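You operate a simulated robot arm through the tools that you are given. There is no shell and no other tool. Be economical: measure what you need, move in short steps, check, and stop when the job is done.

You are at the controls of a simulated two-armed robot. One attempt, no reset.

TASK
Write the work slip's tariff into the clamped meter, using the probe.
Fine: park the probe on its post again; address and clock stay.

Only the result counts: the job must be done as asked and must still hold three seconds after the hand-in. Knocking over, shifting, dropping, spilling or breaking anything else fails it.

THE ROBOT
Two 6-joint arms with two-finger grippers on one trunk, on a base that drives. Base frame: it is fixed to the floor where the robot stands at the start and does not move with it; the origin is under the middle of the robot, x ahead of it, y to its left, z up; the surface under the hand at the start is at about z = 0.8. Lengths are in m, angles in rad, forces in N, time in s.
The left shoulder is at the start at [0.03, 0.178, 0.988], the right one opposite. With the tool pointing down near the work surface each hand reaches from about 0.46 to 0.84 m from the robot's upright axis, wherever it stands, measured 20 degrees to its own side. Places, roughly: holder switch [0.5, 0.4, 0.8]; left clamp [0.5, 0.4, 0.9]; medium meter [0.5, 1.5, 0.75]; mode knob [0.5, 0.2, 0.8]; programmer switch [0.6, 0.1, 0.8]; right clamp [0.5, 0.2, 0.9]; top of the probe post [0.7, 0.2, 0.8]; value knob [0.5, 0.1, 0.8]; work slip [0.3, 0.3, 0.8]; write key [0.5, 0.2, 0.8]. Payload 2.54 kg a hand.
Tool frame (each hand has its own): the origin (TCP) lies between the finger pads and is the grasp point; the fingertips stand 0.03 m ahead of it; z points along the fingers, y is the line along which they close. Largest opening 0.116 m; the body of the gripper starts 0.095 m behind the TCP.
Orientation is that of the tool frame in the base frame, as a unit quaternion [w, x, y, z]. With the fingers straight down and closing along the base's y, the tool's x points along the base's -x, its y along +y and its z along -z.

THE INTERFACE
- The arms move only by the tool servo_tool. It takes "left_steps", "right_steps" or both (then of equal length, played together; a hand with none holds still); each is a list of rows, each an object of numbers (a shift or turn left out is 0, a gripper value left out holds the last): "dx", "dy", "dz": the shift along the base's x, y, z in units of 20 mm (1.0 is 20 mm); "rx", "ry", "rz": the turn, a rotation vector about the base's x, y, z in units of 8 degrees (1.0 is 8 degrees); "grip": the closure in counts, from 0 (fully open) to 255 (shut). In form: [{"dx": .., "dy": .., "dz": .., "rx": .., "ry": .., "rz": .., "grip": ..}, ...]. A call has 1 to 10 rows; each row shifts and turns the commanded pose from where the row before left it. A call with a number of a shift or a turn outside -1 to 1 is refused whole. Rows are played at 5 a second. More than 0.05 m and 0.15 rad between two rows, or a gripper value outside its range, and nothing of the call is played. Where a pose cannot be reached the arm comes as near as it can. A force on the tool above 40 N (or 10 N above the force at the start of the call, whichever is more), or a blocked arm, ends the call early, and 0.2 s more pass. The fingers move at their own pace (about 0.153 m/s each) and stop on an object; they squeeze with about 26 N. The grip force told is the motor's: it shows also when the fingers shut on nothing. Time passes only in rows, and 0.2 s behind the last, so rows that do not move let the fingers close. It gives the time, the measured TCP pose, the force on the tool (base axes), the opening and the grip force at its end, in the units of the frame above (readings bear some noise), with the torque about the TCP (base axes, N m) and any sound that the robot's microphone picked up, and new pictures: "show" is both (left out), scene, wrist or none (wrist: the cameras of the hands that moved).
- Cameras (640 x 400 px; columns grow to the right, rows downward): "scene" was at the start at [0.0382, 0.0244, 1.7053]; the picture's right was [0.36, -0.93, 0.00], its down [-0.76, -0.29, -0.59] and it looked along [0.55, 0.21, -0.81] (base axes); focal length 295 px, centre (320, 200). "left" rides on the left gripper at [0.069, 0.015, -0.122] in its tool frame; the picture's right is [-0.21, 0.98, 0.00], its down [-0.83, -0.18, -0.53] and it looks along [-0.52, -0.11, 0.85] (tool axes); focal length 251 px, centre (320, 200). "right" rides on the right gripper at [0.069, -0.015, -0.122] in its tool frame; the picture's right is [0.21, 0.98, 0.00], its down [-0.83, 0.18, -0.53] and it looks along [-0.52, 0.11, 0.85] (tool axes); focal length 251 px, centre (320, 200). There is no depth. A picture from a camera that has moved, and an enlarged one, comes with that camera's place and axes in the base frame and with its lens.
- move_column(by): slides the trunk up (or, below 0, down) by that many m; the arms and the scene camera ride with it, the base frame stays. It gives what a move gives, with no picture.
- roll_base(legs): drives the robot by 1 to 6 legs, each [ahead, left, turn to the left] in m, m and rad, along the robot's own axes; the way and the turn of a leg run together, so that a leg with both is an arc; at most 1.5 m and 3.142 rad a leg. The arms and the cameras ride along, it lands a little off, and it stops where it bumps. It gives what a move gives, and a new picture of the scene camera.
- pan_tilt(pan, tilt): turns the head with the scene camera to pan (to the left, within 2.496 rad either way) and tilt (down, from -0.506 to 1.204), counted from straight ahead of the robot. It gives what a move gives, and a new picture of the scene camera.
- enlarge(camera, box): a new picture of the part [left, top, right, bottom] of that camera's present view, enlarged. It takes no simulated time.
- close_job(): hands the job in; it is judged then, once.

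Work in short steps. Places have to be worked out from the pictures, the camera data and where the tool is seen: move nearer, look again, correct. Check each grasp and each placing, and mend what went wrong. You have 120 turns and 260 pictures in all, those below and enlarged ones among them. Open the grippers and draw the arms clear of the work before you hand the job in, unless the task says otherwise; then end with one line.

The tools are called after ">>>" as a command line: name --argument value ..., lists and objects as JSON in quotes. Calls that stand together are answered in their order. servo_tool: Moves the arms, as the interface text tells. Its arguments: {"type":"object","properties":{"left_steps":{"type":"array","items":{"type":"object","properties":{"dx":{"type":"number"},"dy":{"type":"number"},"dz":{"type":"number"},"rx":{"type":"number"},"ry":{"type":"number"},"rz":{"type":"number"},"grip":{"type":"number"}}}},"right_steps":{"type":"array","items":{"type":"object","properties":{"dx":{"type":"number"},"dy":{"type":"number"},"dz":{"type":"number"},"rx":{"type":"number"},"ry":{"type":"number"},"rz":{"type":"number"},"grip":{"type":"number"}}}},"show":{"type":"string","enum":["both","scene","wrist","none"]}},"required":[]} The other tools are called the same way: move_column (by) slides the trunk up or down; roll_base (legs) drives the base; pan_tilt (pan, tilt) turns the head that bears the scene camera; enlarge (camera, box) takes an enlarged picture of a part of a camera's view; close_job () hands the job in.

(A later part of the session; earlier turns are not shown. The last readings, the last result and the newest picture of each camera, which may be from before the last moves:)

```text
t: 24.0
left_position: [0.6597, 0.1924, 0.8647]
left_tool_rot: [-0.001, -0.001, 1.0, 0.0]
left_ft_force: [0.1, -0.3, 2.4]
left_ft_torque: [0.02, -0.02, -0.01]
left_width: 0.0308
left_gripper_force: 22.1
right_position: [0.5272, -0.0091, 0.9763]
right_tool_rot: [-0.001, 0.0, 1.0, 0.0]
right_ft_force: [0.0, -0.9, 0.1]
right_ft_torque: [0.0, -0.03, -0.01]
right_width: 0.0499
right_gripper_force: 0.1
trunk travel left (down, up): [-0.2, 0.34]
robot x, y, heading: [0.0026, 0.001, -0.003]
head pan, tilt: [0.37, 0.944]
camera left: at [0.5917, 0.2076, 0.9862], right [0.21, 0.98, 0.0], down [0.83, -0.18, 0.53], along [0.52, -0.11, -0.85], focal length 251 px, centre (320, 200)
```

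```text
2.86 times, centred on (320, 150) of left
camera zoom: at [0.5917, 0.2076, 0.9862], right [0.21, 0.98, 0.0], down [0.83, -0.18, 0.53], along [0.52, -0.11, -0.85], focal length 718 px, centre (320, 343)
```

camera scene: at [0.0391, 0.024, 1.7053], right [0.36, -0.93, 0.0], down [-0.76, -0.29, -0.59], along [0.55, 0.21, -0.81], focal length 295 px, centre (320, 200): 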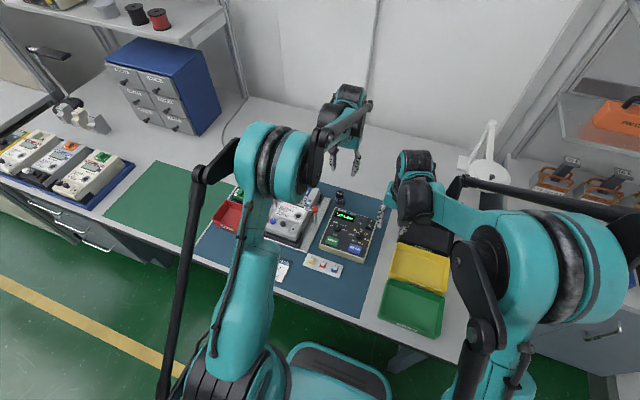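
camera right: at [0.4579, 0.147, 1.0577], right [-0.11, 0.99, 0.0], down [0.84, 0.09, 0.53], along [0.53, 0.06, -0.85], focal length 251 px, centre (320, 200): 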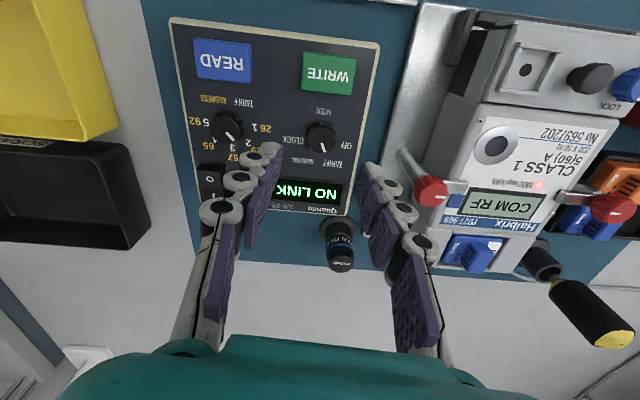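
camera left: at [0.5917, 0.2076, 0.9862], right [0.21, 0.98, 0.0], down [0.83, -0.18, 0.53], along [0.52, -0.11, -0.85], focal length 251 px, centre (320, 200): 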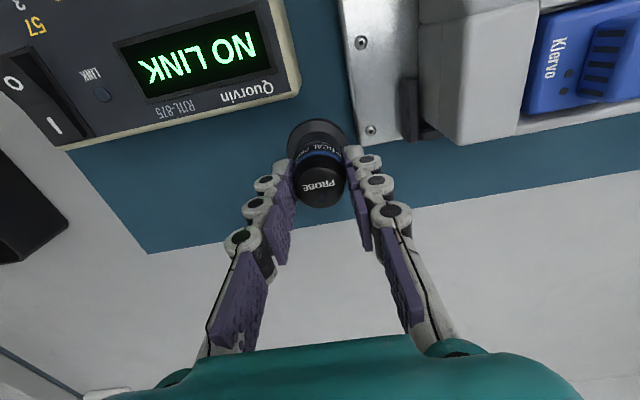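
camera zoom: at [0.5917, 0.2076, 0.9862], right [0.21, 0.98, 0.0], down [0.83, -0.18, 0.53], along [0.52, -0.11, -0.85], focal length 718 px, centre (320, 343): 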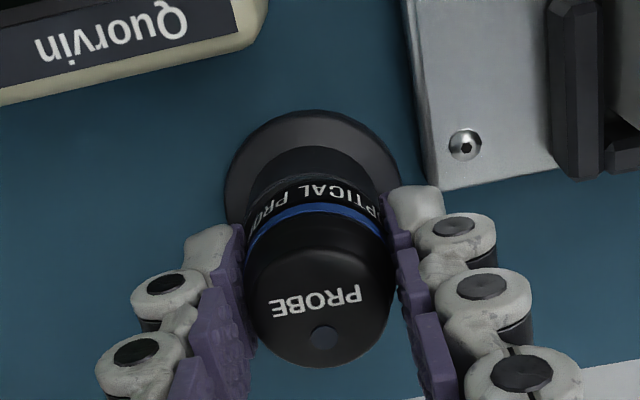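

Held, 31 mm wide. Lift straight up and check the grip.

>>> servo_tool --left_steps '[{"dz": 0.5, "grip": 230}, {"dz": 0.9}, {"dz": 0.9}, {"dz": 0.9}, {"dz": 0.9}, {"dz": 0.9}]'

>>> enlarge --camera "left" --box '[240, 80, 400, 220]'

>>> enlarge --camera "scene" --box '[300, 145, 400, 225]'

```text
t: 25.4
left_position: [0.659, 0.1913, 0.9625]
left_tool_rot: [0.001, 0.0, 1.0, 0.0]
left_ft_force: [-1.2, -0.2, -0.7]
left_ft_torque: [0.0, 0.01, -0.03]
left_width: 0.0308
left_gripper_force: 21.9
right_position: [0.5277, -0.0077, 0.9747]
right_tool_rot: [0.0, 0.0, 1.0, -0.001]
right_ft_force: [-0.9, -0.5, 0.5]
right_ft_torque: [-0.01, -0.02, 0.03]
right_width: 0.05
right_gripper_force: 0.0
trunk travel left (down, up): [-0.2, 0.34]
robot x, y, heading: [0.0033, -0.0004, 0.005]
head pan, tilt: [0.37, 0.944]
camera scene: at [0.0379, 0.0244, 1.7053], right [0.36, -0.93, 0.0], down [-0.76, -0.29, -0.59], along [0.55, 0.21, -0.81], focal length 295 px, centre (320, 200)
camera left: at [0.5911, 0.2067, 1.085], right [0.21, 0.98, 0.0], down [0.83, -0.18, 0.53], along [0.52, -0.11, -0.85], focal length 251 px, centre (320, 200)
```

scene: 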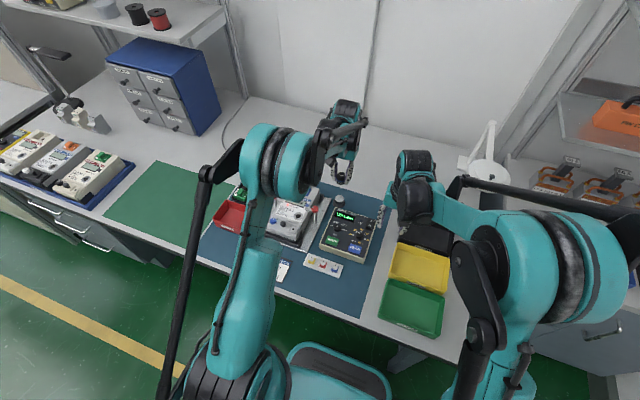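
left: 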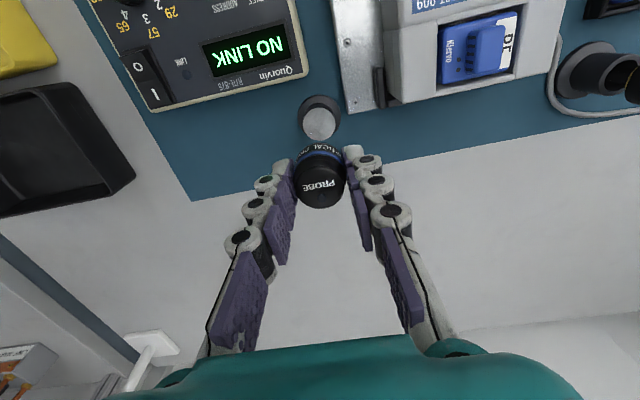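

```text
2.86 times, centred on (320, 150) of left
camera zoom: at [0.5911, 0.2067, 1.085], right [0.21, 0.98, 0.0], down [0.83, -0.18, 0.53], along [0.52, -0.11, -0.85], focal length 718 px, centre (320, 343)
```

zoom: 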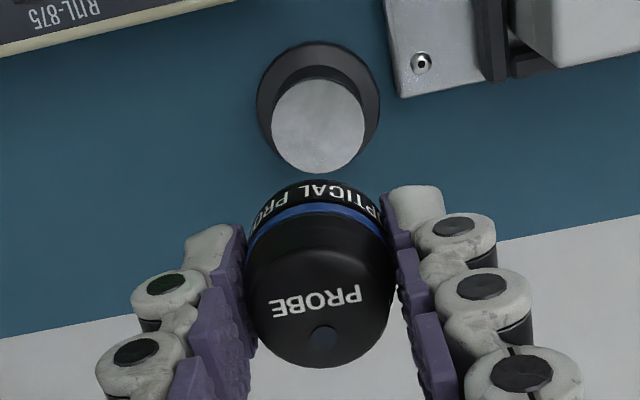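

```text
5.00 times, centred on (350, 185) of scene
camera zoom: at [0.0379, 0.0244, 1.7053], right [0.36, -0.93, 0.0], down [-0.76, -0.29, -0.59], along [0.55, 0.21, -0.81], focal length 1473 px, centre (170, 275)
```

zoom: 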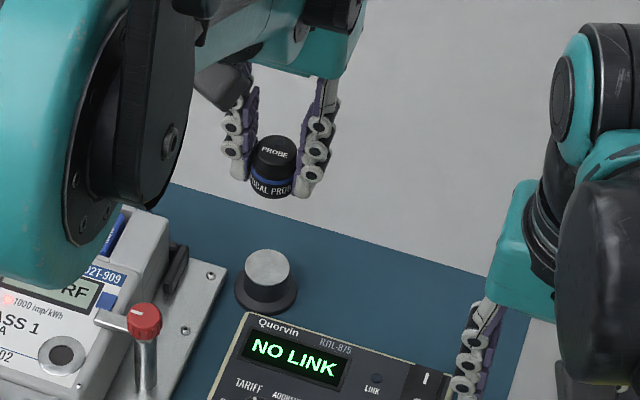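

The post is a flat steel disc, so the probe is magnetic. I carry it toward the meter, staying high, to look at the port.

>>> servo_tool --left_steps '[{"dz": 0.8}, {"dx": -0.8, "dy": 0.5}, {"dx": -0.8, "dy": 0.5}, {"dx": -0.8, "dy": 0.5}, {"dx": -0.8, "dy": 0.5}, {"dx": -0.8, "dy": 0.5}, {"dx": -0.8, "dy": 0.6}, {"dx": -0.8, "dy": 0.6}, {"dx": -0.8, "dy": 0.6}, {"dx": -0.7, "dy": 0.6}]'

>>> enlarge --camera "left" --box '[220, 60, 420, 200]'

>>> enlarge --camera "right" --box '[400, 0, 640, 200]'

```text
t: 27.6
left_position: [0.5204, 0.2898, 0.9809]
left_tool_rot: [0.0, 0.001, 1.0, -0.001]
left_ft_force: [-0.5, 0.0, -1.0]
left_ft_torque: [-0.01, 0.01, 0.01]
left_width: 0.0307
left_gripper_force: 22.0
right_position: [0.5281, -0.0072, 0.9759]
right_tool_rot: [0.0, 0.0, 1.0, 0.0]
right_ft_force: [1.3, 0.4, -0.3]
right_ft_torque: [-0.01, 0.0, 0.0]
right_width: 0.0499
right_gripper_force: 0.1
trunk travel left (down, up): [-0.2, 0.34]
robot x, y, heading: [-0.0057, 0.0007, -0.004]
head pan, tilt: [0.37, 0.944]
camera scene: at [0.0379, 0.0248, 1.7053], right [0.36, -0.93, 0.0], down [-0.76, -0.29, -0.59], along [0.55, 0.21, -0.81], focal length 295 px, centre (320, 200)
camera left: at [0.4512, 0.3043, 1.1033], right [0.21, 0.98, 0.0], down [0.83, -0.18, 0.53], along [0.52, -0.12, -0.85], focal length 251 px, centre (320, 200)
```

scene: 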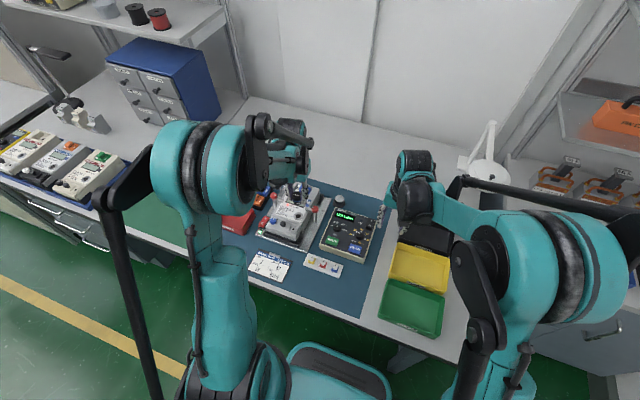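
left: 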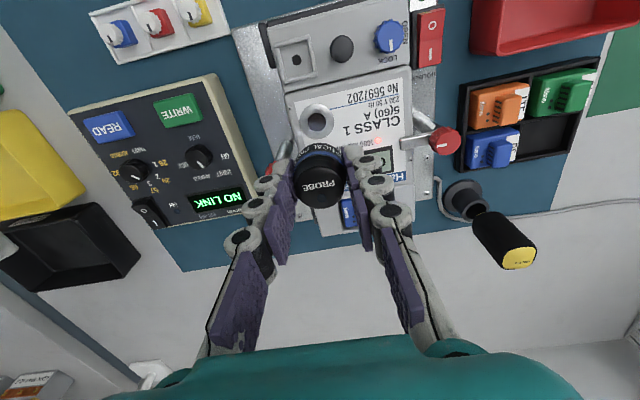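

```text
2.86 times, centred on (320, 130) of left
camera zoom: at [0.4512, 0.3043, 1.1033], right [0.21, 0.98, 0.0], down [0.83, -0.18, 0.53], along [0.52, -0.12, -0.85], focal length 718 px, centre (320, 400)
```

zoom: 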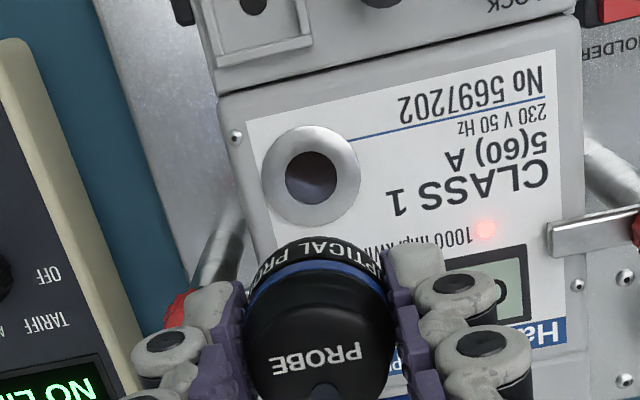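

```text
2.00 times, centred on (520, 100) of right
camera zoom: at [0.4593, -0.0213, 1.0978], right [-0.21, 0.98, 0.0], down [0.83, 0.18, 0.53], along [0.52, 0.11, -0.85], focal length 503 px, centre (-80, 400)
```

zoom: 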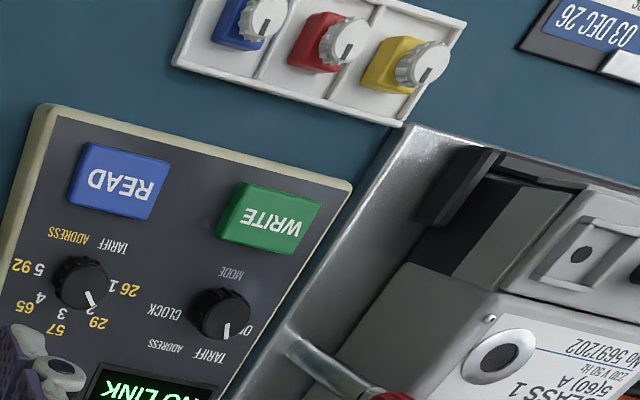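

Re-triangulating gives the port at about [0.511, 0.288, 0.87] and the right clamp knob at [0.55, 0.243, 0.883], which clears the fingers. Shift over the port and descend partway.

>>> servo_tool --left_steps '[{"dx": -0.47, "dy": -0.1}, {"dz": -0.8}, {"dz": -0.8}, {"dz": -0.6}, {}]'

>>> enlarge --camera "left" --box '[220, 60, 420, 200]'

>>> enlarge --camera "scene" --box '[240, 170, 340, 250]'

>>> enlarge --camera "right" --box '[480, 40, 640, 200]'

```text
t: 28.8
left_position: [0.5084, 0.2893, 0.936]
left_tool_rot: [0.0, 0.0, 1.0, 0.0]
left_ft_force: [-0.2, 0.8, -1.1]
left_ft_torque: [0.01, -0.02, -0.06]
left_width: 0.0306
left_gripper_force: 22.0
right_position: [0.528, -0.0078, 0.9745]
right_tool_rot: [0.0, 0.0, 1.0, 0.001]
right_ft_force: [-0.7, -0.8, -0.6]
right_ft_torque: [0.01, 0.0, 0.02]
right_width: 0.05
right_gripper_force: 0.1
trunk travel left (down, up): [-0.2, 0.34]
robot x, y, heading: [-0.0016, -0.0012, 0.002]
head pan, tilt: [0.37, 0.944]
camera scene: at [0.038, 0.0243, 1.7053], right [0.36, -0.93, 0.0], down [-0.76, -0.29, -0.59], along [0.55, 0.21, -0.81], focal length 295 px, centre (320, 200)
camera left: at [0.4401, 0.3034, 1.0582], right [0.21, 0.98, 0.0], down [0.83, -0.18, 0.53], along [0.52, -0.11, -0.85], focal length 251 px, centre (320, 200)
```

scene: 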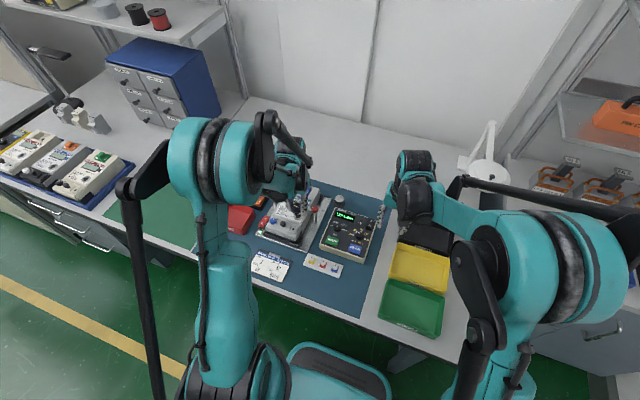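
left: 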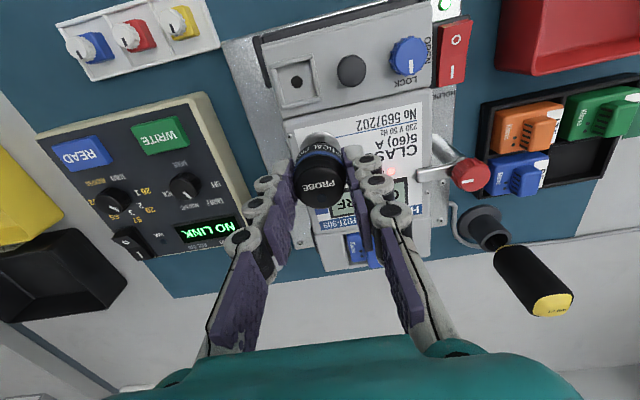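

```text
2.86 times, centred on (320, 130) of left
camera zoom: at [0.4401, 0.3034, 1.0582], right [0.21, 0.98, 0.0], down [0.83, -0.18, 0.53], along [0.52, -0.11, -0.85], focal length 718 px, centre (320, 400)
```

zoom: 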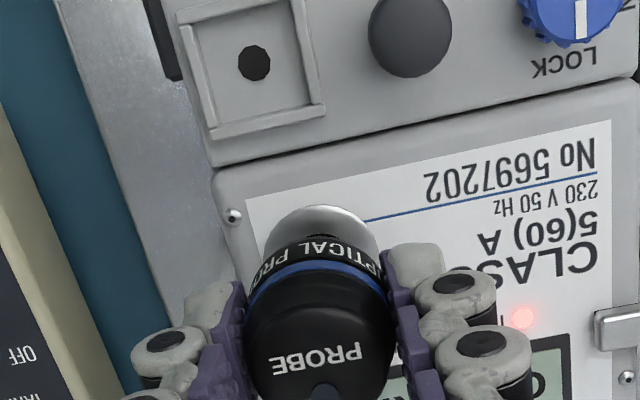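

```text
5.00 times, centred on (290, 210) of scene
camera zoom: at [0.038, 0.0243, 1.7053], right [0.36, -0.93, 0.0], down [-0.76, -0.29, -0.59], along [0.55, 0.21, -0.81], focal length 1473 px, centre (470, 150)
```

zoom: 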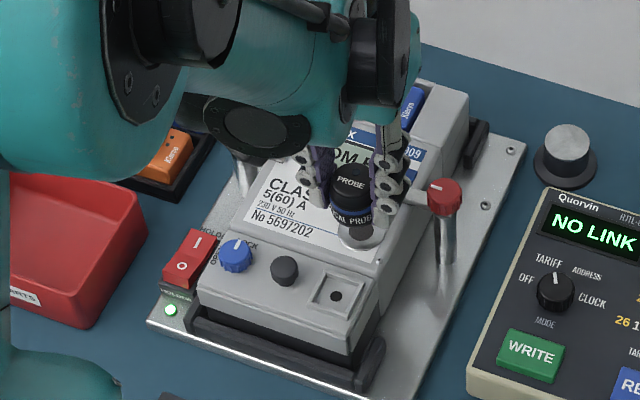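

```text
2.50 times, centred on (560, 120) of right
camera zoom: at [0.4594, -0.0215, 1.0977], right [-0.21, 0.98, 0.0], down [0.83, 0.18, 0.53], along [0.52, 0.11, -0.85], focal length 629 px, centre (-280, 400)
```

zoom: 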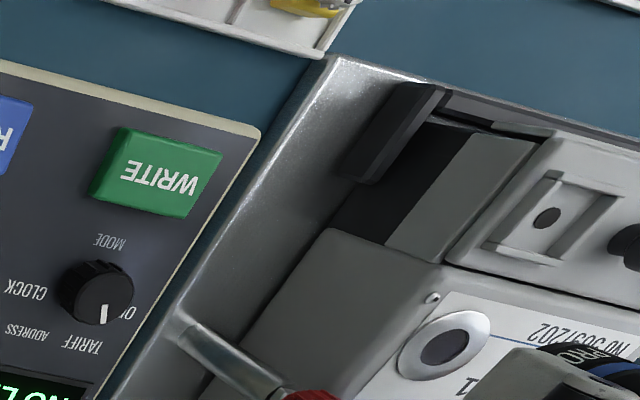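

Ring centre estimated at [0.512, 0.289, 0.868]; probe bottom is about 30 mm above. Nudge +x 3 mm and lower 22 mm.

>>> servo_tool --left_steps '[{"dx": 0.13}, {"dz": -0.4}, {"dz": -0.4}, {"dz": -0.3}, {}]' --show "wrist"

>>> enlarge --camera "left" --box '[220, 60, 420, 200]'

>>> enlarge --camera "scene" --box '[280, 190, 340, 230]'

```text
t: 30.0
left_position: [0.5124, 0.2878, 0.9156]
left_tool_rot: [0.0, -0.001, 1.0, 0.0]
left_ft_force: [0.3, -0.2, 0.1]
left_ft_torque: [-0.01, -0.03, -0.01]
left_width: 0.0306
left_gripper_force: 22.2
right_position: [0.5284, -0.0076, 0.9762]
right_tool_rot: [0.0, 0.001, 1.0, 0.0]
right_ft_force: [-0.1, -0.2, 0.5]
right_ft_torque: [0.01, -0.01, -0.03]
right_width: 0.0502
right_gripper_force: 0.1
trunk travel left (down, up): [-0.2, 0.34]
robot x, y, heading: [-0.0009, 0.0024, 0.0]
head pan, tilt: [0.37, 0.944]
camera left: at [0.4438, 0.3025, 1.038], right [0.21, 0.98, 0.0], down [0.83, -0.18, 0.53], along [0.52, -0.11, -0.85], focal length 251 px, centre (320, 200)
```

left: 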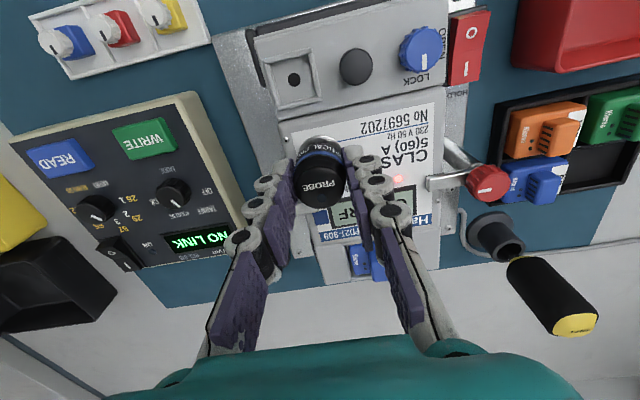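

```text
2.86 times, centred on (320, 130) of left
camera zoom: at [0.4438, 0.3025, 1.038], right [0.21, 0.98, 0.0], down [0.83, -0.18, 0.53], along [0.52, -0.11, -0.85], focal length 718 px, centre (320, 400)
```

zoom: 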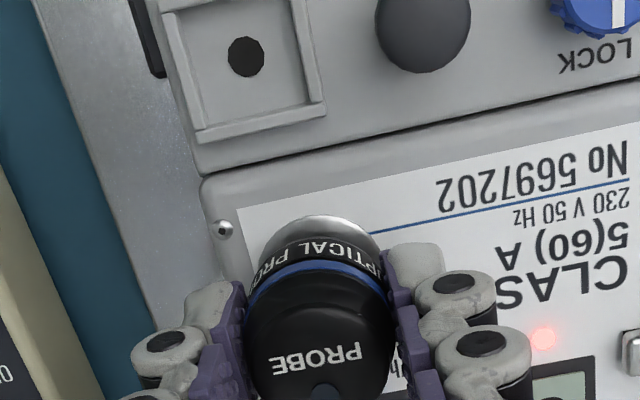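

```text
10.00 times, centred on (310, 210) of scene
camera zoom: at [0.0382, 0.0244, 1.7053], right [0.36, -0.93, 0.0], down [-0.76, -0.29, -0.59], along [0.55, 0.21, -0.81], focal length 2947 px, centre (420, 100)
```

zoom: 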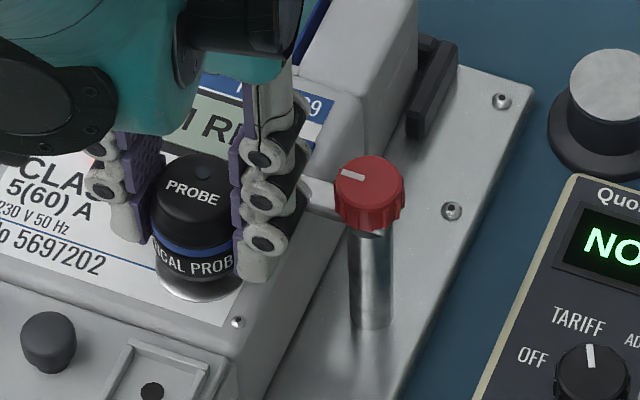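

Centred within ~1 mm. Lower the last ~10 mm gently.

>>> servo_tool --left_steps '[{"dx": -0.04, "dz": -0.2}, {"dz": -0.15}, {"dz": -0.1}, {}]' --show "wrist"

>>> enlarge --camera "scene" --box '[280, 190, 380, 260]'

```text
t: 31.0
left_position: [0.5104, 0.2882, 0.905]
left_tool_rot: [0.0, 0.0, 1.0, 0.0]
left_ft_force: [-0.7, -0.6, -1.2]
left_ft_torque: [-0.01, -0.02, -0.04]
left_width: 0.0308
left_gripper_force: 22.5
right_position: [0.528, -0.0072, 0.9754]
right_tool_rot: [0.0, 0.0, 1.0, 0.0]
right_ft_force: [0.0, -0.1, -0.2]
right_ft_torque: [-0.01, 0.01, 0.04]
right_width: 0.05
right_gripper_force: 0.0
trunk travel left (down, up): [-0.2, 0.34]
robot x, y, heading: [-0.0009, 0.0024, 0.001]
head pan, tilt: [0.37, 0.944]
camera left: at [0.4415, 0.3033, 1.0279], right [0.21, 0.98, 0.0], down [0.83, -0.18, 0.53], along [0.52, -0.11, -0.85], focal length 251 px, centre (320, 200)
```

left: 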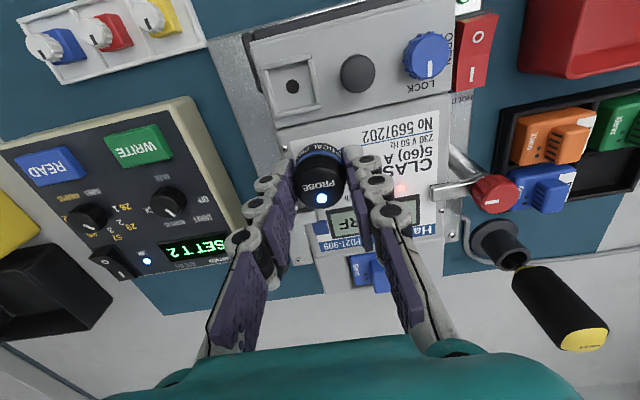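

```text
5.71 times, centred on (330, 225) of scene
camera zoom: at [0.0385, 0.0246, 1.7053], right [0.36, -0.93, 0.0], down [-0.76, -0.29, -0.59], along [0.55, 0.21, -0.81], focal length 1684 px, centre (263, 57)
```

zoom: 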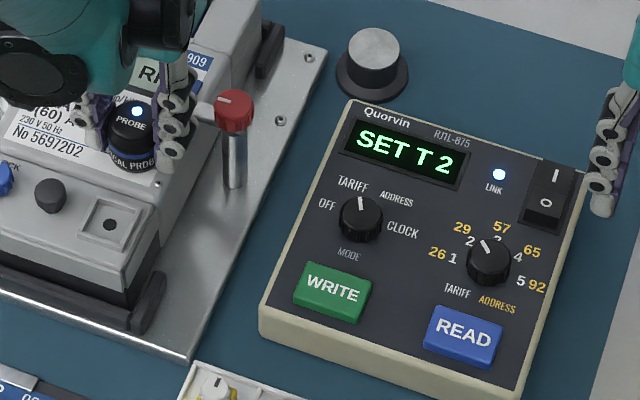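

Linked: "SET T 2". The left hand holds still; the right hand closes, yaws 60° to stay clear, and moves above the WRITE key (~[0.477, 0.149]).

>>> servo_tool --right_steps '[{"dx": -0.32, "dy": 0.6, "rz": 0.94, "grip": 255}, {"dx": -0.32, "dy": 0.6, "rz": 0.94}, {"dx": -0.32, "dy": 0.6, "rz": 0.94}, {"dx": -0.32, "dy": 0.6, "rz": 0.94}, {"dx": -0.32, "dy": 0.6, "rz": 0.94}, {"dx": -0.32, "dy": 0.8, "rz": 0.94}, {"dx": -0.32, "dy": 1, "rz": 0.94}, {"dx": -0.31, "dy": 1, "rz": 0.92}, {"dy": 1, "dz": -0.5}, {"dy": 1, "dz": -0.8}]'

>>> enlarge --camera "right" --box '[220, 60, 420, 200]'

>>> enlarge --camera "scene" --box '[280, 180, 380, 260]'

```text
t: 33.2
left_position: [0.5101, 0.2884, 0.9051]
left_tool_rot: [0.0, 0.0, 1.0, 0.001]
left_ft_force: [-0.5, -0.2, -0.4]
left_ft_torque: [-0.02, 0.0, 0.02]
left_width: 0.0305
left_gripper_force: 21.5
right_position: [0.4795, 0.1506, 0.9515]
right_tool_rot: [0.0, -0.501, 0.865, 0.0]
right_ft_force: [-0.1, -0.4, -0.4]
right_ft_torque: [0.03, 0.0, -0.03]
right_width: 0.0
right_gripper_force: 26.1
trunk travel left (down, up): [-0.2, 0.34]
robot x, y, heading: [0.0035, -0.0002, -0.003]
head pan, tilt: [0.37, 0.944]
camera scene: at [0.0385, 0.0252, 1.7053], right [0.36, -0.93, 0.0], down [-0.76, -0.29, -0.59], along [0.55, 0.21, -0.81], focal length 295 px, centre (320, 200)
camera right: at [0.4586, 0.0853, 1.0737], right [-0.95, 0.3, 0.0], down [0.26, 0.81, 0.53], along [0.16, 0.51, -0.85], focal length 251 px, centre (320, 200)
```

scene: 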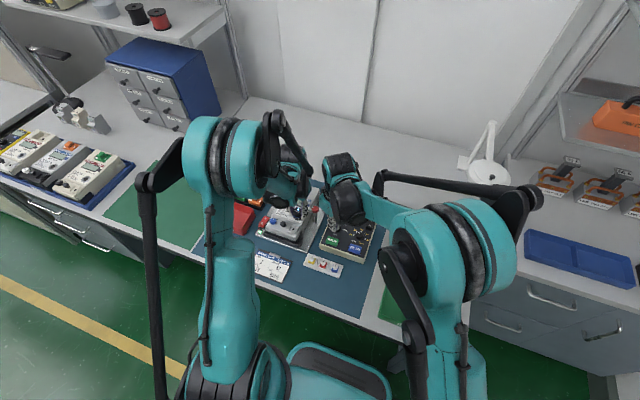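
right: 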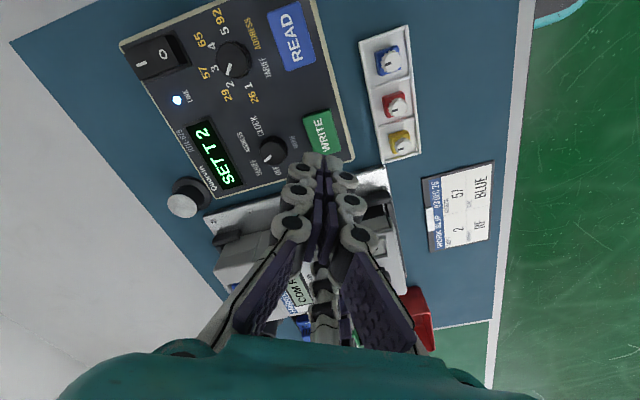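

```text
2.86 times, centred on (320, 130) of right
camera zoom: at [0.4586, 0.0853, 1.0737], right [-0.95, 0.3, 0.0], down [0.26, 0.81, 0.53], along [0.16, 0.51, -0.85], focal length 718 px, centre (320, 400)
```

zoom: 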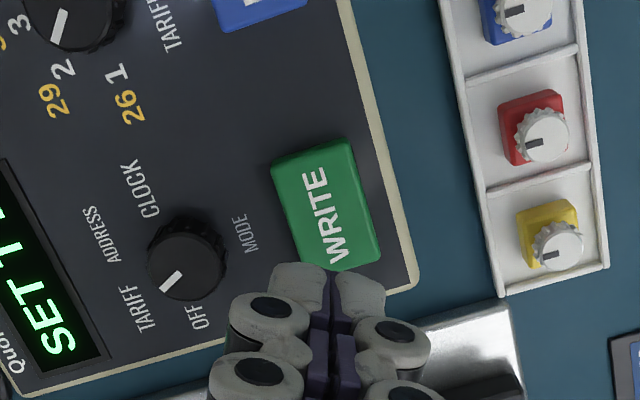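

```text
5.00 times, centred on (330, 220) of scene
camera zoom: at [0.0385, 0.0252, 1.7053], right [0.36, -0.93, 0.0], down [-0.76, -0.29, -0.59], along [0.55, 0.21, -0.81], focal length 1473 px, centre (270, 100)
```

zoom: 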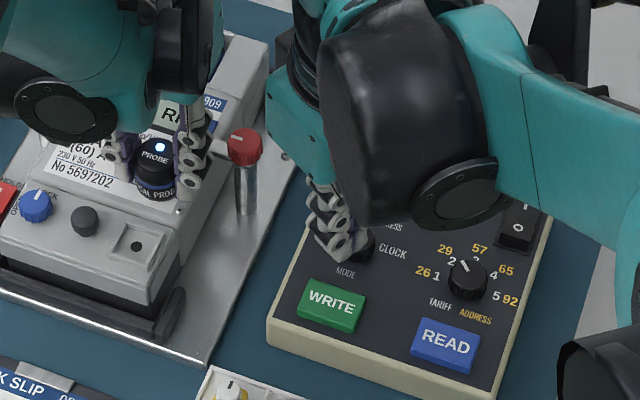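

Key centre is about [0.477, 0.152]; hand is over it. Descend to just above the key, then press softly.

>>> servo_tool --right_steps '[{"dx": -0.12, "dy": 0.05, "dz": -0.8}, {"dz": -0.8}, {"dz": -0.8}, {"dz": -0.6}, {}]' --show "wrist"

>>> enlarge --camera "right" --box '[220, 60, 420, 200]'

```text
t: 34.4
left_position: [0.5105, 0.2873, 0.9062]
left_tool_rot: [0.0, 0.0, 1.0, 0.0]
left_ft_force: [-0.2, -0.4, -0.9]
left_ft_torque: [0.03, -0.01, 0.0]
left_width: 0.0307
left_gripper_force: 22.1
right_position: [0.4751, 0.151, 0.8886]
right_tool_rot: [0.0, -0.5, 0.866, 0.0]
right_ft_force: [-1.3, -0.4, -0.1]
right_ft_torque: [0.02, -0.02, -0.01]
right_width: 0.0
right_gripper_force: 26.3
trunk travel left (down, up): [-0.2, 0.34]
robot x, y, heading: [-0.0001, -0.0011, -0.001]
head pan, tilt: [0.37, 0.944]
camera right: at [0.4549, 0.0848, 1.0119], right [-0.95, 0.3, 0.0], down [0.26, 0.81, 0.53], along [0.16, 0.51, -0.85], focal length 251 px, centre (320, 200)
```

right: 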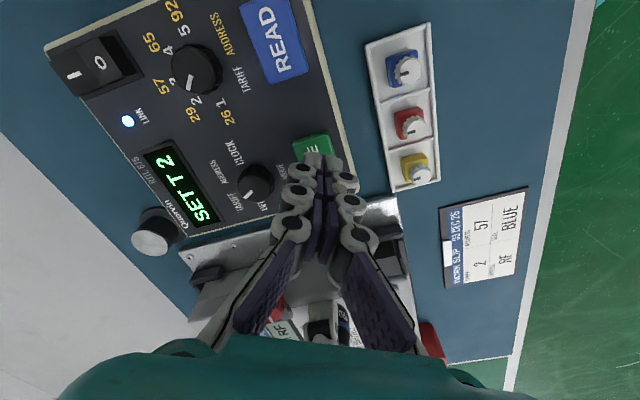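

```text
2.86 times, centred on (320, 130) of right
camera zoom: at [0.4549, 0.0848, 1.0119], right [-0.95, 0.3, 0.0], down [0.26, 0.81, 0.53], along [0.16, 0.51, -0.85], focal length 718 px, centre (320, 400)
```

zoom: 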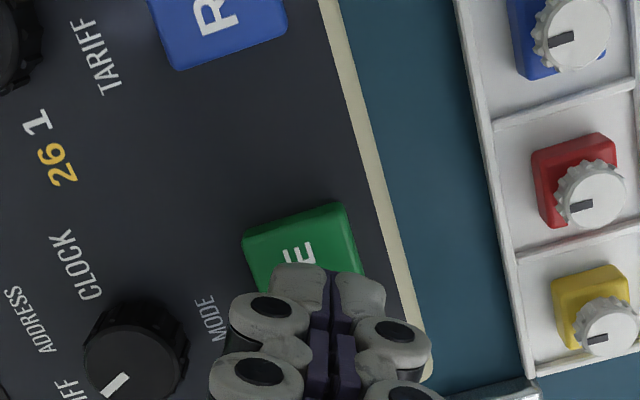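

Tip is over the key. Press in small steps.

>>> servo_tool --right_steps '[{"dz": -0.2}, {"dz": -0.15}, {"dz": -0.1}]' --show "wrist"

```text
t: 35.2
left_position: [0.5088, 0.288, 0.9058]
left_tool_rot: [-0.001, -0.001, 1.0, 0.0]
left_ft_force: [-0.1, 0.1, -0.1]
left_ft_torque: [0.02, -0.01, -0.02]
left_width: 0.0306
left_gripper_force: 22.1
right_position: [0.4756, 0.1508, 0.881]
right_tool_rot: [-0.001, -0.5, 0.866, 0.0]
right_ft_force: [-0.1, 0.1, -0.6]
right_ft_torque: [-0.01, 0.01, -0.02]
right_width: 0.0003
right_gripper_force: 25.9
trunk travel left (down, up): [-0.2, 0.34]
robot x, y, heading: [0.0006, -0.0002, 0.003]
head pan, tilt: [0.37, 0.944]
camera right: at [0.4549, 0.0851, 1.0038], right [-0.95, 0.3, 0.0], down [0.26, 0.81, 0.53], along [0.16, 0.51, -0.85], focal length 251 px, centre (320, 200)
```

right: 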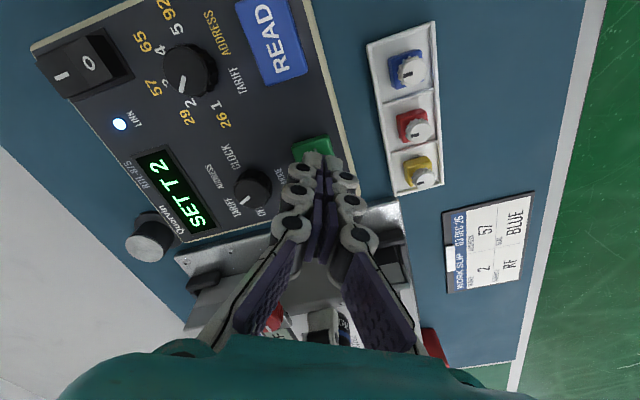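

No contact yet; continue in 2 mm steps.

>>> servo_tool --right_steps '[{"dz": -0.1}, {"dz": -0.1}]' --show "wrist"

```text
t: 35.8
left_position: [0.5102, 0.2887, 0.9052]
left_tool_rot: [-0.001, -0.001, 1.0, 0.0]
left_ft_force: [-0.5, -0.3, -1.0]
left_ft_torque: [0.04, 0.0, -0.01]
left_width: 0.0305
left_gripper_force: 21.7
right_position: [0.4756, 0.1486, 0.8771]
right_tool_rot: [-0.001, -0.5, 0.866, 0.0]
right_ft_force: [0.3, -1.0, -1.0]
right_ft_torque: [0.01, -0.02, 0.03]
right_width: 0.0001
right_gripper_force: 26.1
trunk travel left (down, up): [-0.2, 0.34]
robot x, y, heading: [-0.0011, -0.0021, -0.003]
head pan, tilt: [0.37, 0.944]
camera right: at [0.4551, 0.0833, 0.9999], right [-0.95, 0.3, 0.0], down [0.26, 0.81, 0.53], along [0.16, 0.51, -0.85], focal length 251 px, centre (320, 200)
```

right: 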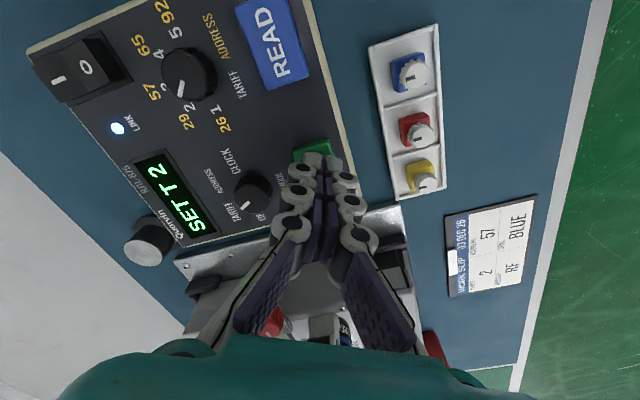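

>>> servo_tool --right_steps '[{"dz": -0.1}, {"dz": -0.1}]' --show "wrist"

>>> enlarge --camera "right" --box '[260, 110, 380, 200]'

```text
t: 36.4
left_position: [0.5101, 0.2874, 0.9058]
left_tool_rot: [0.0, 0.0, 1.0, -0.001]
left_ft_force: [-0.7, 0.4, -0.3]
left_ft_torque: [-0.04, 0.01, -0.05]
left_width: 0.0307
left_gripper_force: 21.8
right_position: [0.475, 0.1506, 0.872]
right_tool_rot: [0.0, -0.5, 0.866, 0.0]
right_ft_force: [-0.9, -1.6, 2.0]
right_ft_torque: [-0.02, 0.09, 0.01]
right_width: 0.0057
right_gripper_force: 28.3
trunk travel left (down, up): [-0.2, 0.34]
robot x, y, heading: [0.0011, 0.0015, -0.001]
head pan, tilt: [0.37, 0.944]
heard: click
camera right: at [0.4547, 0.0835, 0.995], right [-0.95, 0.3, 0.0], down [0.26, 0.81, 0.53], along [0.16, 0.51, -0.85], focal length 251 px, centre (320, 200)
```

right: 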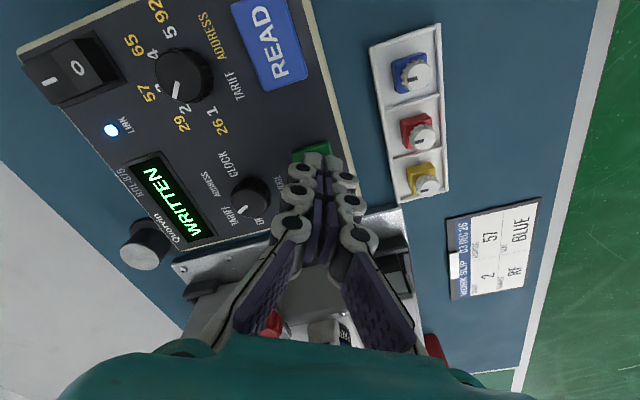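

```text
4.44 times, centred on (320, 155) of right
camera zoom: at [0.4547, 0.0835, 0.995], right [-0.95, 0.3, 0.0], down [0.26, 0.81, 0.53], along [0.16, 0.51, -0.85], focal length 1118 px, centre (320, 400)
```

zoom: 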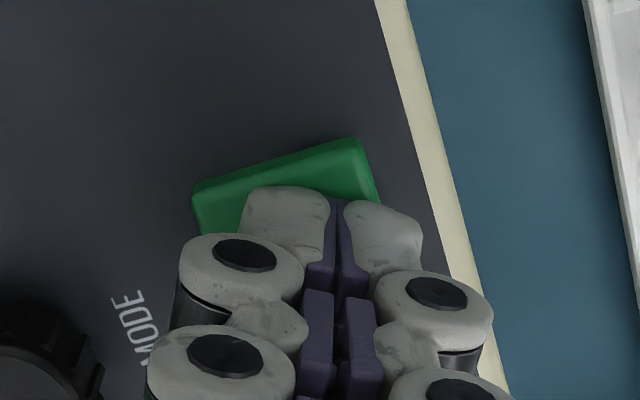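

"WRITTEN" with a click. Lift the right hand and retreat, then check the displays.

>>> servo_tool --right_steps '[{"dz": 0.8}, {"dz": 0.9}, {"dz": 0.9}, {"dz": 0.9}, {"dz": 0.9, "dy": -0.8}, {"dy": -1, "rz": -0.9}, {"dy": -1, "rz": -0.9}, {"dy": -1, "rz": -0.9}, {"dy": -1, "rz": -0.9}, {"dy": -1, "rz": -0.9}]' --show "scene"

>>> enlarge --camera "left" --box '[0, 80, 240, 290]'

>>> enlarge --camera "scene" --box '[250, 180, 390, 260]'

```text
t: 38.6
left_position: [0.5101, 0.2889, 0.9059]
left_tool_rot: [0.0, 0.0, 1.0, 0.0]
left_ft_force: [-0.4, 0.6, -0.9]
left_ft_torque: [-0.02, -0.01, -0.02]
left_width: 0.0306
left_gripper_force: 21.8
right_position: [0.4748, 0.0317, 0.9606]
right_tool_rot: [0.0, -0.208, 0.978, 0.0]
right_ft_force: [-0.7, -0.3, -0.8]
right_ft_torque: [0.0, -0.03, -0.02]
right_width: 0.0
right_gripper_force: 28.8
trunk travel left (down, up): [-0.2, 0.34]
robot x, y, heading: [-0.0028, -0.0021, 0.001]
head pan, tilt: [0.37, 0.944]
camera scene: at [0.0384, 0.0239, 1.7053], right [0.36, -0.93, 0.0], down [-0.76, -0.29, -0.59], along [0.55, 0.21, -0.81], focal length 295 px, centre (320, 200)
```

scene: 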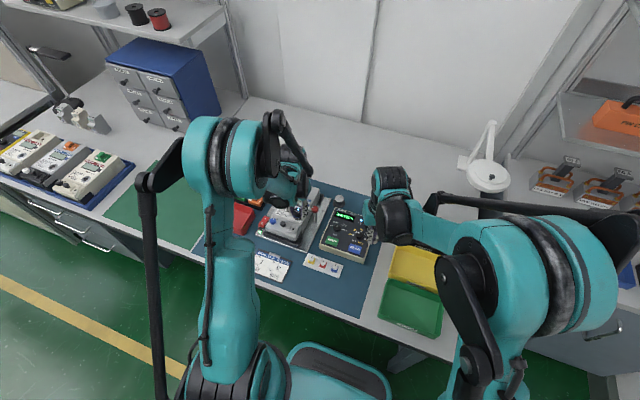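

```text
1.90 times, centred on (120, 185) of left
camera zoom: at [0.4414, 0.3029, 1.0281], right [0.21, 0.98, 0.0], down [0.83, -0.18, 0.53], along [0.52, -0.11, -0.85], focal length 479 px, centre (701, 229)
```

zoom: 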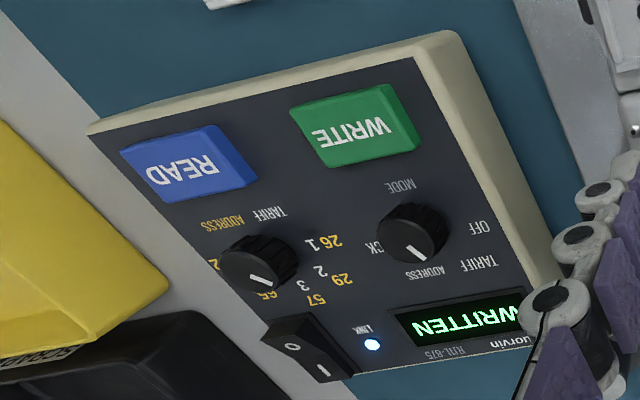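

```text
4.57 times, centred on (320, 220) of scene
camera zoom: at [0.0384, 0.0239, 1.7053], right [0.36, -0.93, 0.0], down [-0.76, -0.29, -0.59], along [0.55, 0.21, -0.81], focal length 1347 px, centre (320, 109)
```

zoom: 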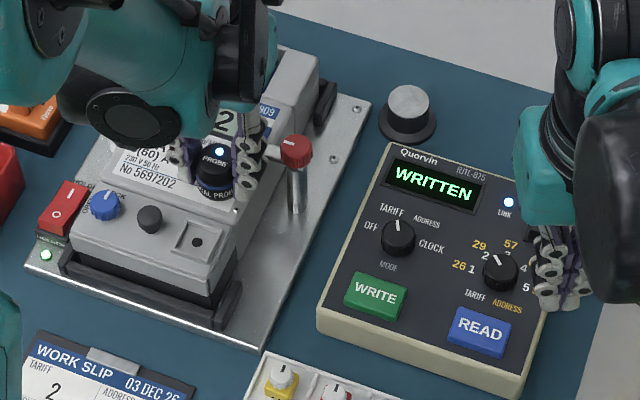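

Written; the meter shows "2". Now pull the probe straight up while the right hand moves farther away, then carry the probe back above its post.

>>> servo_tool --left_steps '[{"dz": 0.3}, {"dz": 0.7}, {"dz": 1}, {"dz": 1}, {"dz": 1}, {}]' --right_steps '[{"dy": -1}, {"dy": -1}, {"dy": -1}, {"dy": -1}, {"dy": -1}, {"dy": -1}]'

>>> enlarge --camera "left" --box '[220, 60, 460, 220]'

```text
t: 40.0
left_position: [0.5112, 0.2879, 0.9857]
left_tool_rot: [0.0, 0.001, 1.0, 0.0]
left_ft_force: [0.0, -0.2, -0.8]
left_ft_torque: [0.0, -0.02, -0.03]
left_width: 0.0309
left_gripper_force: 22.4
right_position: [0.4755, -0.0855, 0.9618]
right_tool_rot: [0.0, -0.207, 0.978, 0.0]
right_ft_force: [-0.2, -1.2, -0.7]
right_ft_torque: [0.0, 0.03, -0.01]
right_width: 0.0
right_gripper_force: 28.4
trunk travel left (down, up): [-0.2, 0.34]
robot x, y, heading: [0.002, 0.0008, -0.0]
head pan, tilt: [0.37, 0.944]
camera scene: at [0.0387, 0.0239, 1.7053], right [0.36, -0.93, 0.0], down [-0.76, -0.29, -0.59], along [0.55, 0.21, -0.81], focal length 295 px, centre (320, 200)
camera right: at [0.4189, -0.1266, 1.0838], right [-0.59, 0.81, 0.0], down [0.68, 0.5, 0.53], along [0.43, 0.32, -0.85], focal length 251 px, centre (320, 200)
camera left: at [0.4427, 0.3023, 1.1087], right [0.21, 0.98, 0.0], down [0.83, -0.18, 0.53], along [0.52, -0.11, -0.85], focal length 251 px, centre (320, 200)
```

scene: 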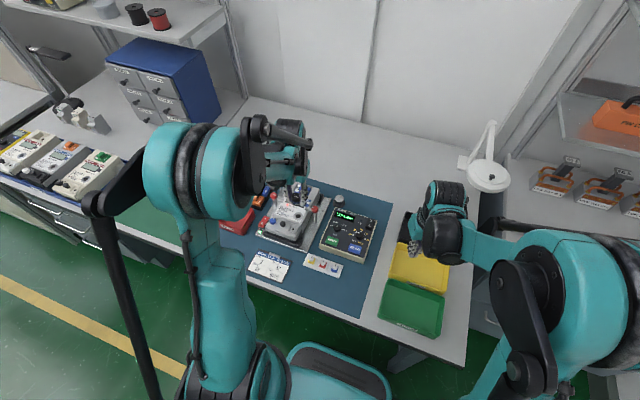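
right: 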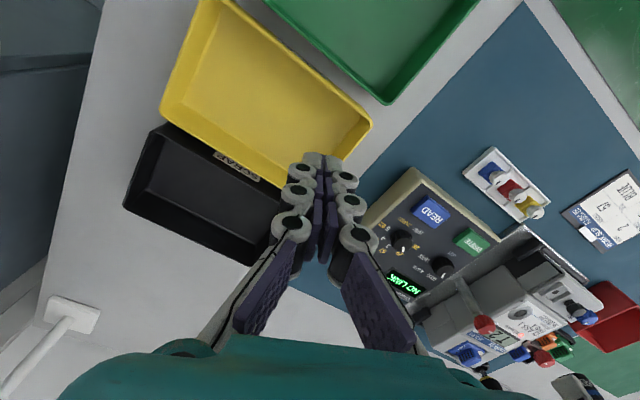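
left: 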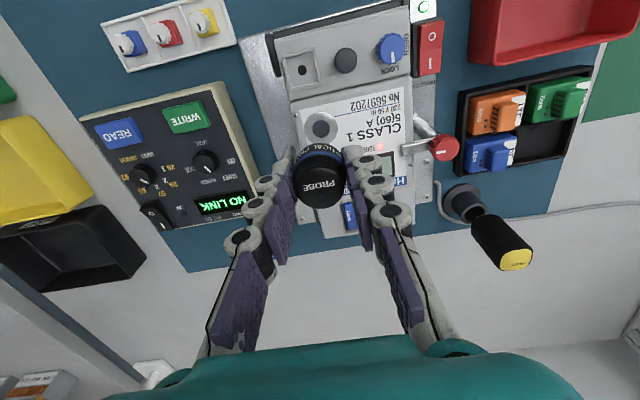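

```text
2.50 times, centred on (340, 140) of left
camera zoom: at [0.4427, 0.3023, 1.1087], right [0.21, 0.98, 0.0], down [0.83, -0.18, 0.53], along [0.52, -0.11, -0.85], focal length 629 px, centre (270, 350)
```

zoom: 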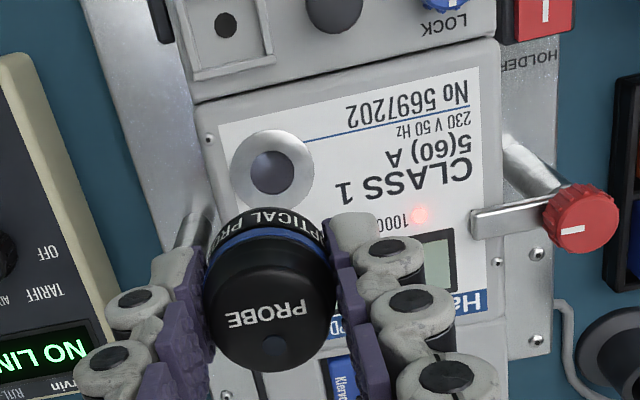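

Probe is off and still held. Carry it back above the post.

>>> servo_tool --left_steps '[{"dx": 0.935, "dy": -0.6}, {"dx": 0.935, "dy": -0.6}, {"dx": 0.935, "dy": -0.6}, {"dx": 0.935, "dy": -0.6}, {"dx": 0.935, "dy": -0.6}, {"dx": 0.935, "dy": -0.6}, {"dx": 0.935, "dy": -0.6}, {"dx": 0.935, "dy": -0.6}, {"dz": -0.8}, {"dz": -0.8}]' --show "wrist"

>>> enlarge --camera "right" --box '[420, 250, 620, 380]'

>>> enlarge --camera "left" --box '[240, 80, 400, 220]'

```text
t: 42.2
left_position: [0.6606, 0.1899, 0.9533]
left_tool_rot: [0.0, 0.001, 1.0, 0.0]
left_ft_force: [-0.1, 0.1, -0.9]
left_ft_torque: [0.01, 0.0, 0.01]
left_width: 0.0308
left_gripper_force: 21.9
right_position: [0.4764, -0.0843, 0.9614]
right_tool_rot: [0.001, -0.208, 0.978, -0.001]
right_ft_force: [0.8, -0.6, 0.0]
right_ft_torque: [-0.03, 0.01, 0.01]
right_width: 0.0
right_gripper_force: 28.3
trunk travel left (down, up): [-0.2, 0.34]
robot x, y, heading: [-0.0022, 0.0026, -0.005]
head pan, tilt: [0.37, 0.944]
camera left: at [0.5916, 0.2065, 1.076], right [0.21, 0.98, 0.0], down [0.83, -0.18, 0.53], along [0.52, -0.11, -0.85], focal length 251 px, centre (320, 200)
```

left: 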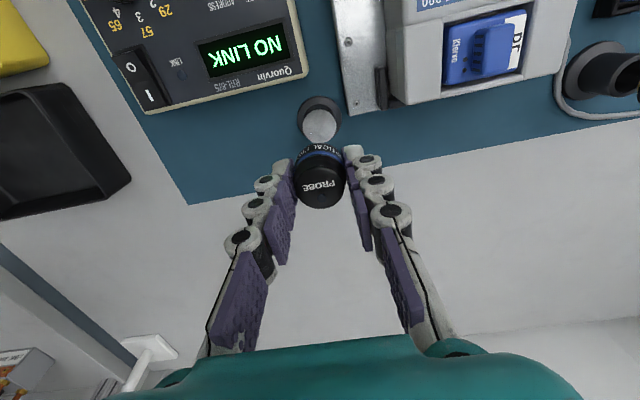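

```text
3.08 times, centred on (520, 315) of right
camera zoom: at [0.4192, -0.1262, 1.0838], right [-0.59, 0.81, 0.0], down [0.68, 0.5, 0.53], along [0.43, 0.32, -0.85], focal length 774 px, centre (-295, -154)
```

zoom: 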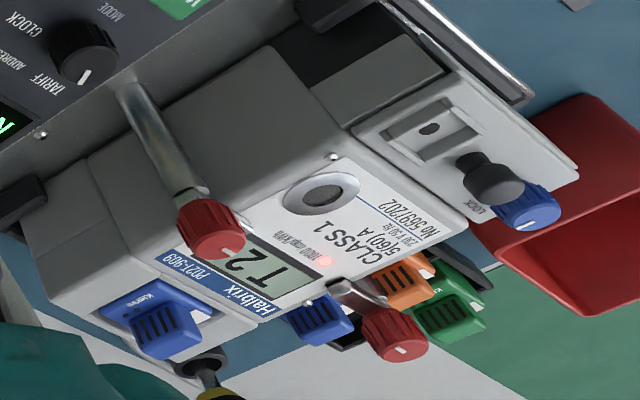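

```text
2.86 times, centred on (320, 150) of left
camera zoom: at [0.5916, 0.2065, 1.076], right [0.21, 0.98, 0.0], down [0.83, -0.18, 0.53], along [0.52, -0.11, -0.85], focal length 718 px, centre (320, 343)
```

zoom: 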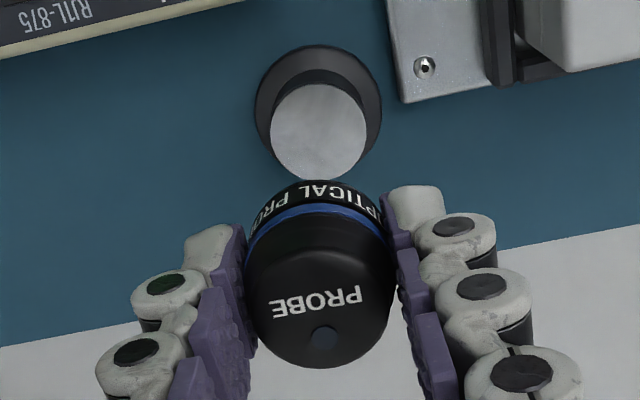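

Meter reads "T2" and the hand is aligned as at pickup. Lower the probe onto the post.

>>> servo_tool --left_steps '[{"dz": -0.9}, {"dz": -0.9}, {"dz": -0.9}, {"dz": -0.7}, {"dz": -0.4}, {"dz": -0.3}, {"dz": -0.2}, {"dz": -0.13}, {}]' --show "wrist"

>>> enlarge --camera "left" --box '[240, 80, 400, 220]'

>>> enlarge --camera "scene" --box '[310, 170, 370, 220]'

```text
t: 44.2
left_position: [0.6599, 0.1901, 0.865]
left_tool_rot: [0.0, 0.0, 1.0, -0.001]
left_ft_force: [-0.1, 0.6, -1.9]
left_ft_torque: [-0.01, -0.01, 0.01]
left_width: 0.0306
left_gripper_force: 21.2
right_position: [0.4763, -0.086, 0.9616]
right_tool_rot: [0.0, -0.208, 0.978, -0.001]
right_ft_force: [0.5, 0.1, -0.3]
right_ft_torque: [0.0, 0.0, 0.01]
right_width: 0.0
right_gripper_force: 28.9
trunk travel left (down, up): [-0.2, 0.34]
robot x, y, heading: [-0.0028, 0.004, -0.002]
head pan, tilt: [0.37, 0.944]
camera left: at [0.5915, 0.2065, 0.9873], right [0.21, 0.98, 0.0], down [0.83, -0.18, 0.53], along [0.52, -0.11, -0.85], focal length 251 px, centre (320, 200)
```

left: 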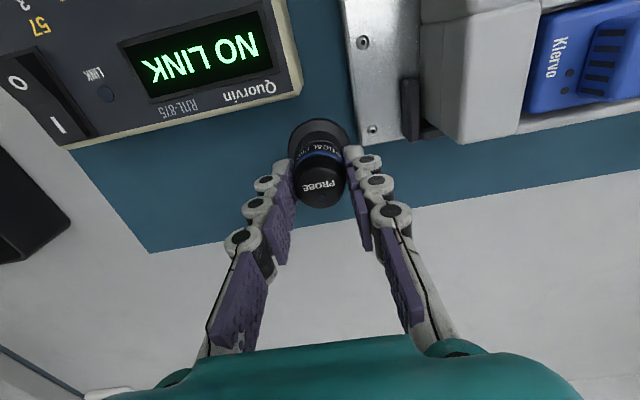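

```text
2.86 times, centred on (320, 150) of left
camera zoom: at [0.5915, 0.2065, 0.9873], right [0.21, 0.98, 0.0], down [0.83, -0.18, 0.53], along [0.52, -0.11, -0.85], focal length 718 px, centre (320, 343)
```

zoom: 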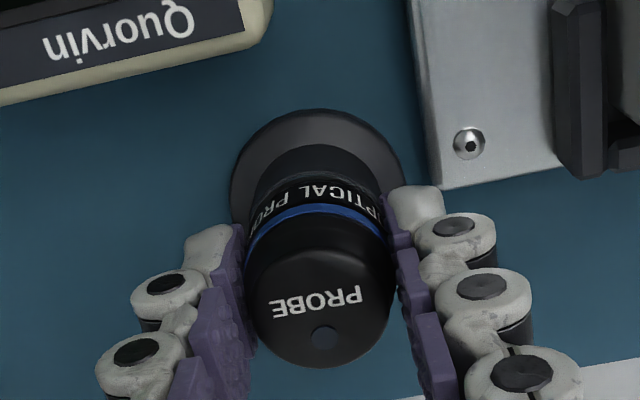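

```text
8.00 times, centred on (340, 195) of scene
camera zoom: at [0.0386, 0.0244, 1.7053], right [0.36, -0.93, 0.0], down [-0.76, -0.29, -0.59], along [0.55, 0.21, -0.81], focal length 2357 px, centre (160, 240)
```

zoom: 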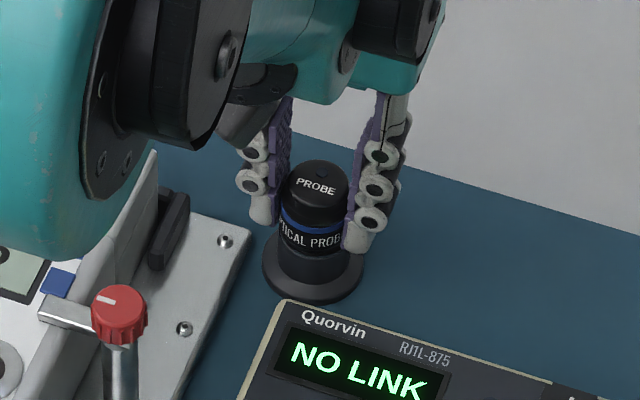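

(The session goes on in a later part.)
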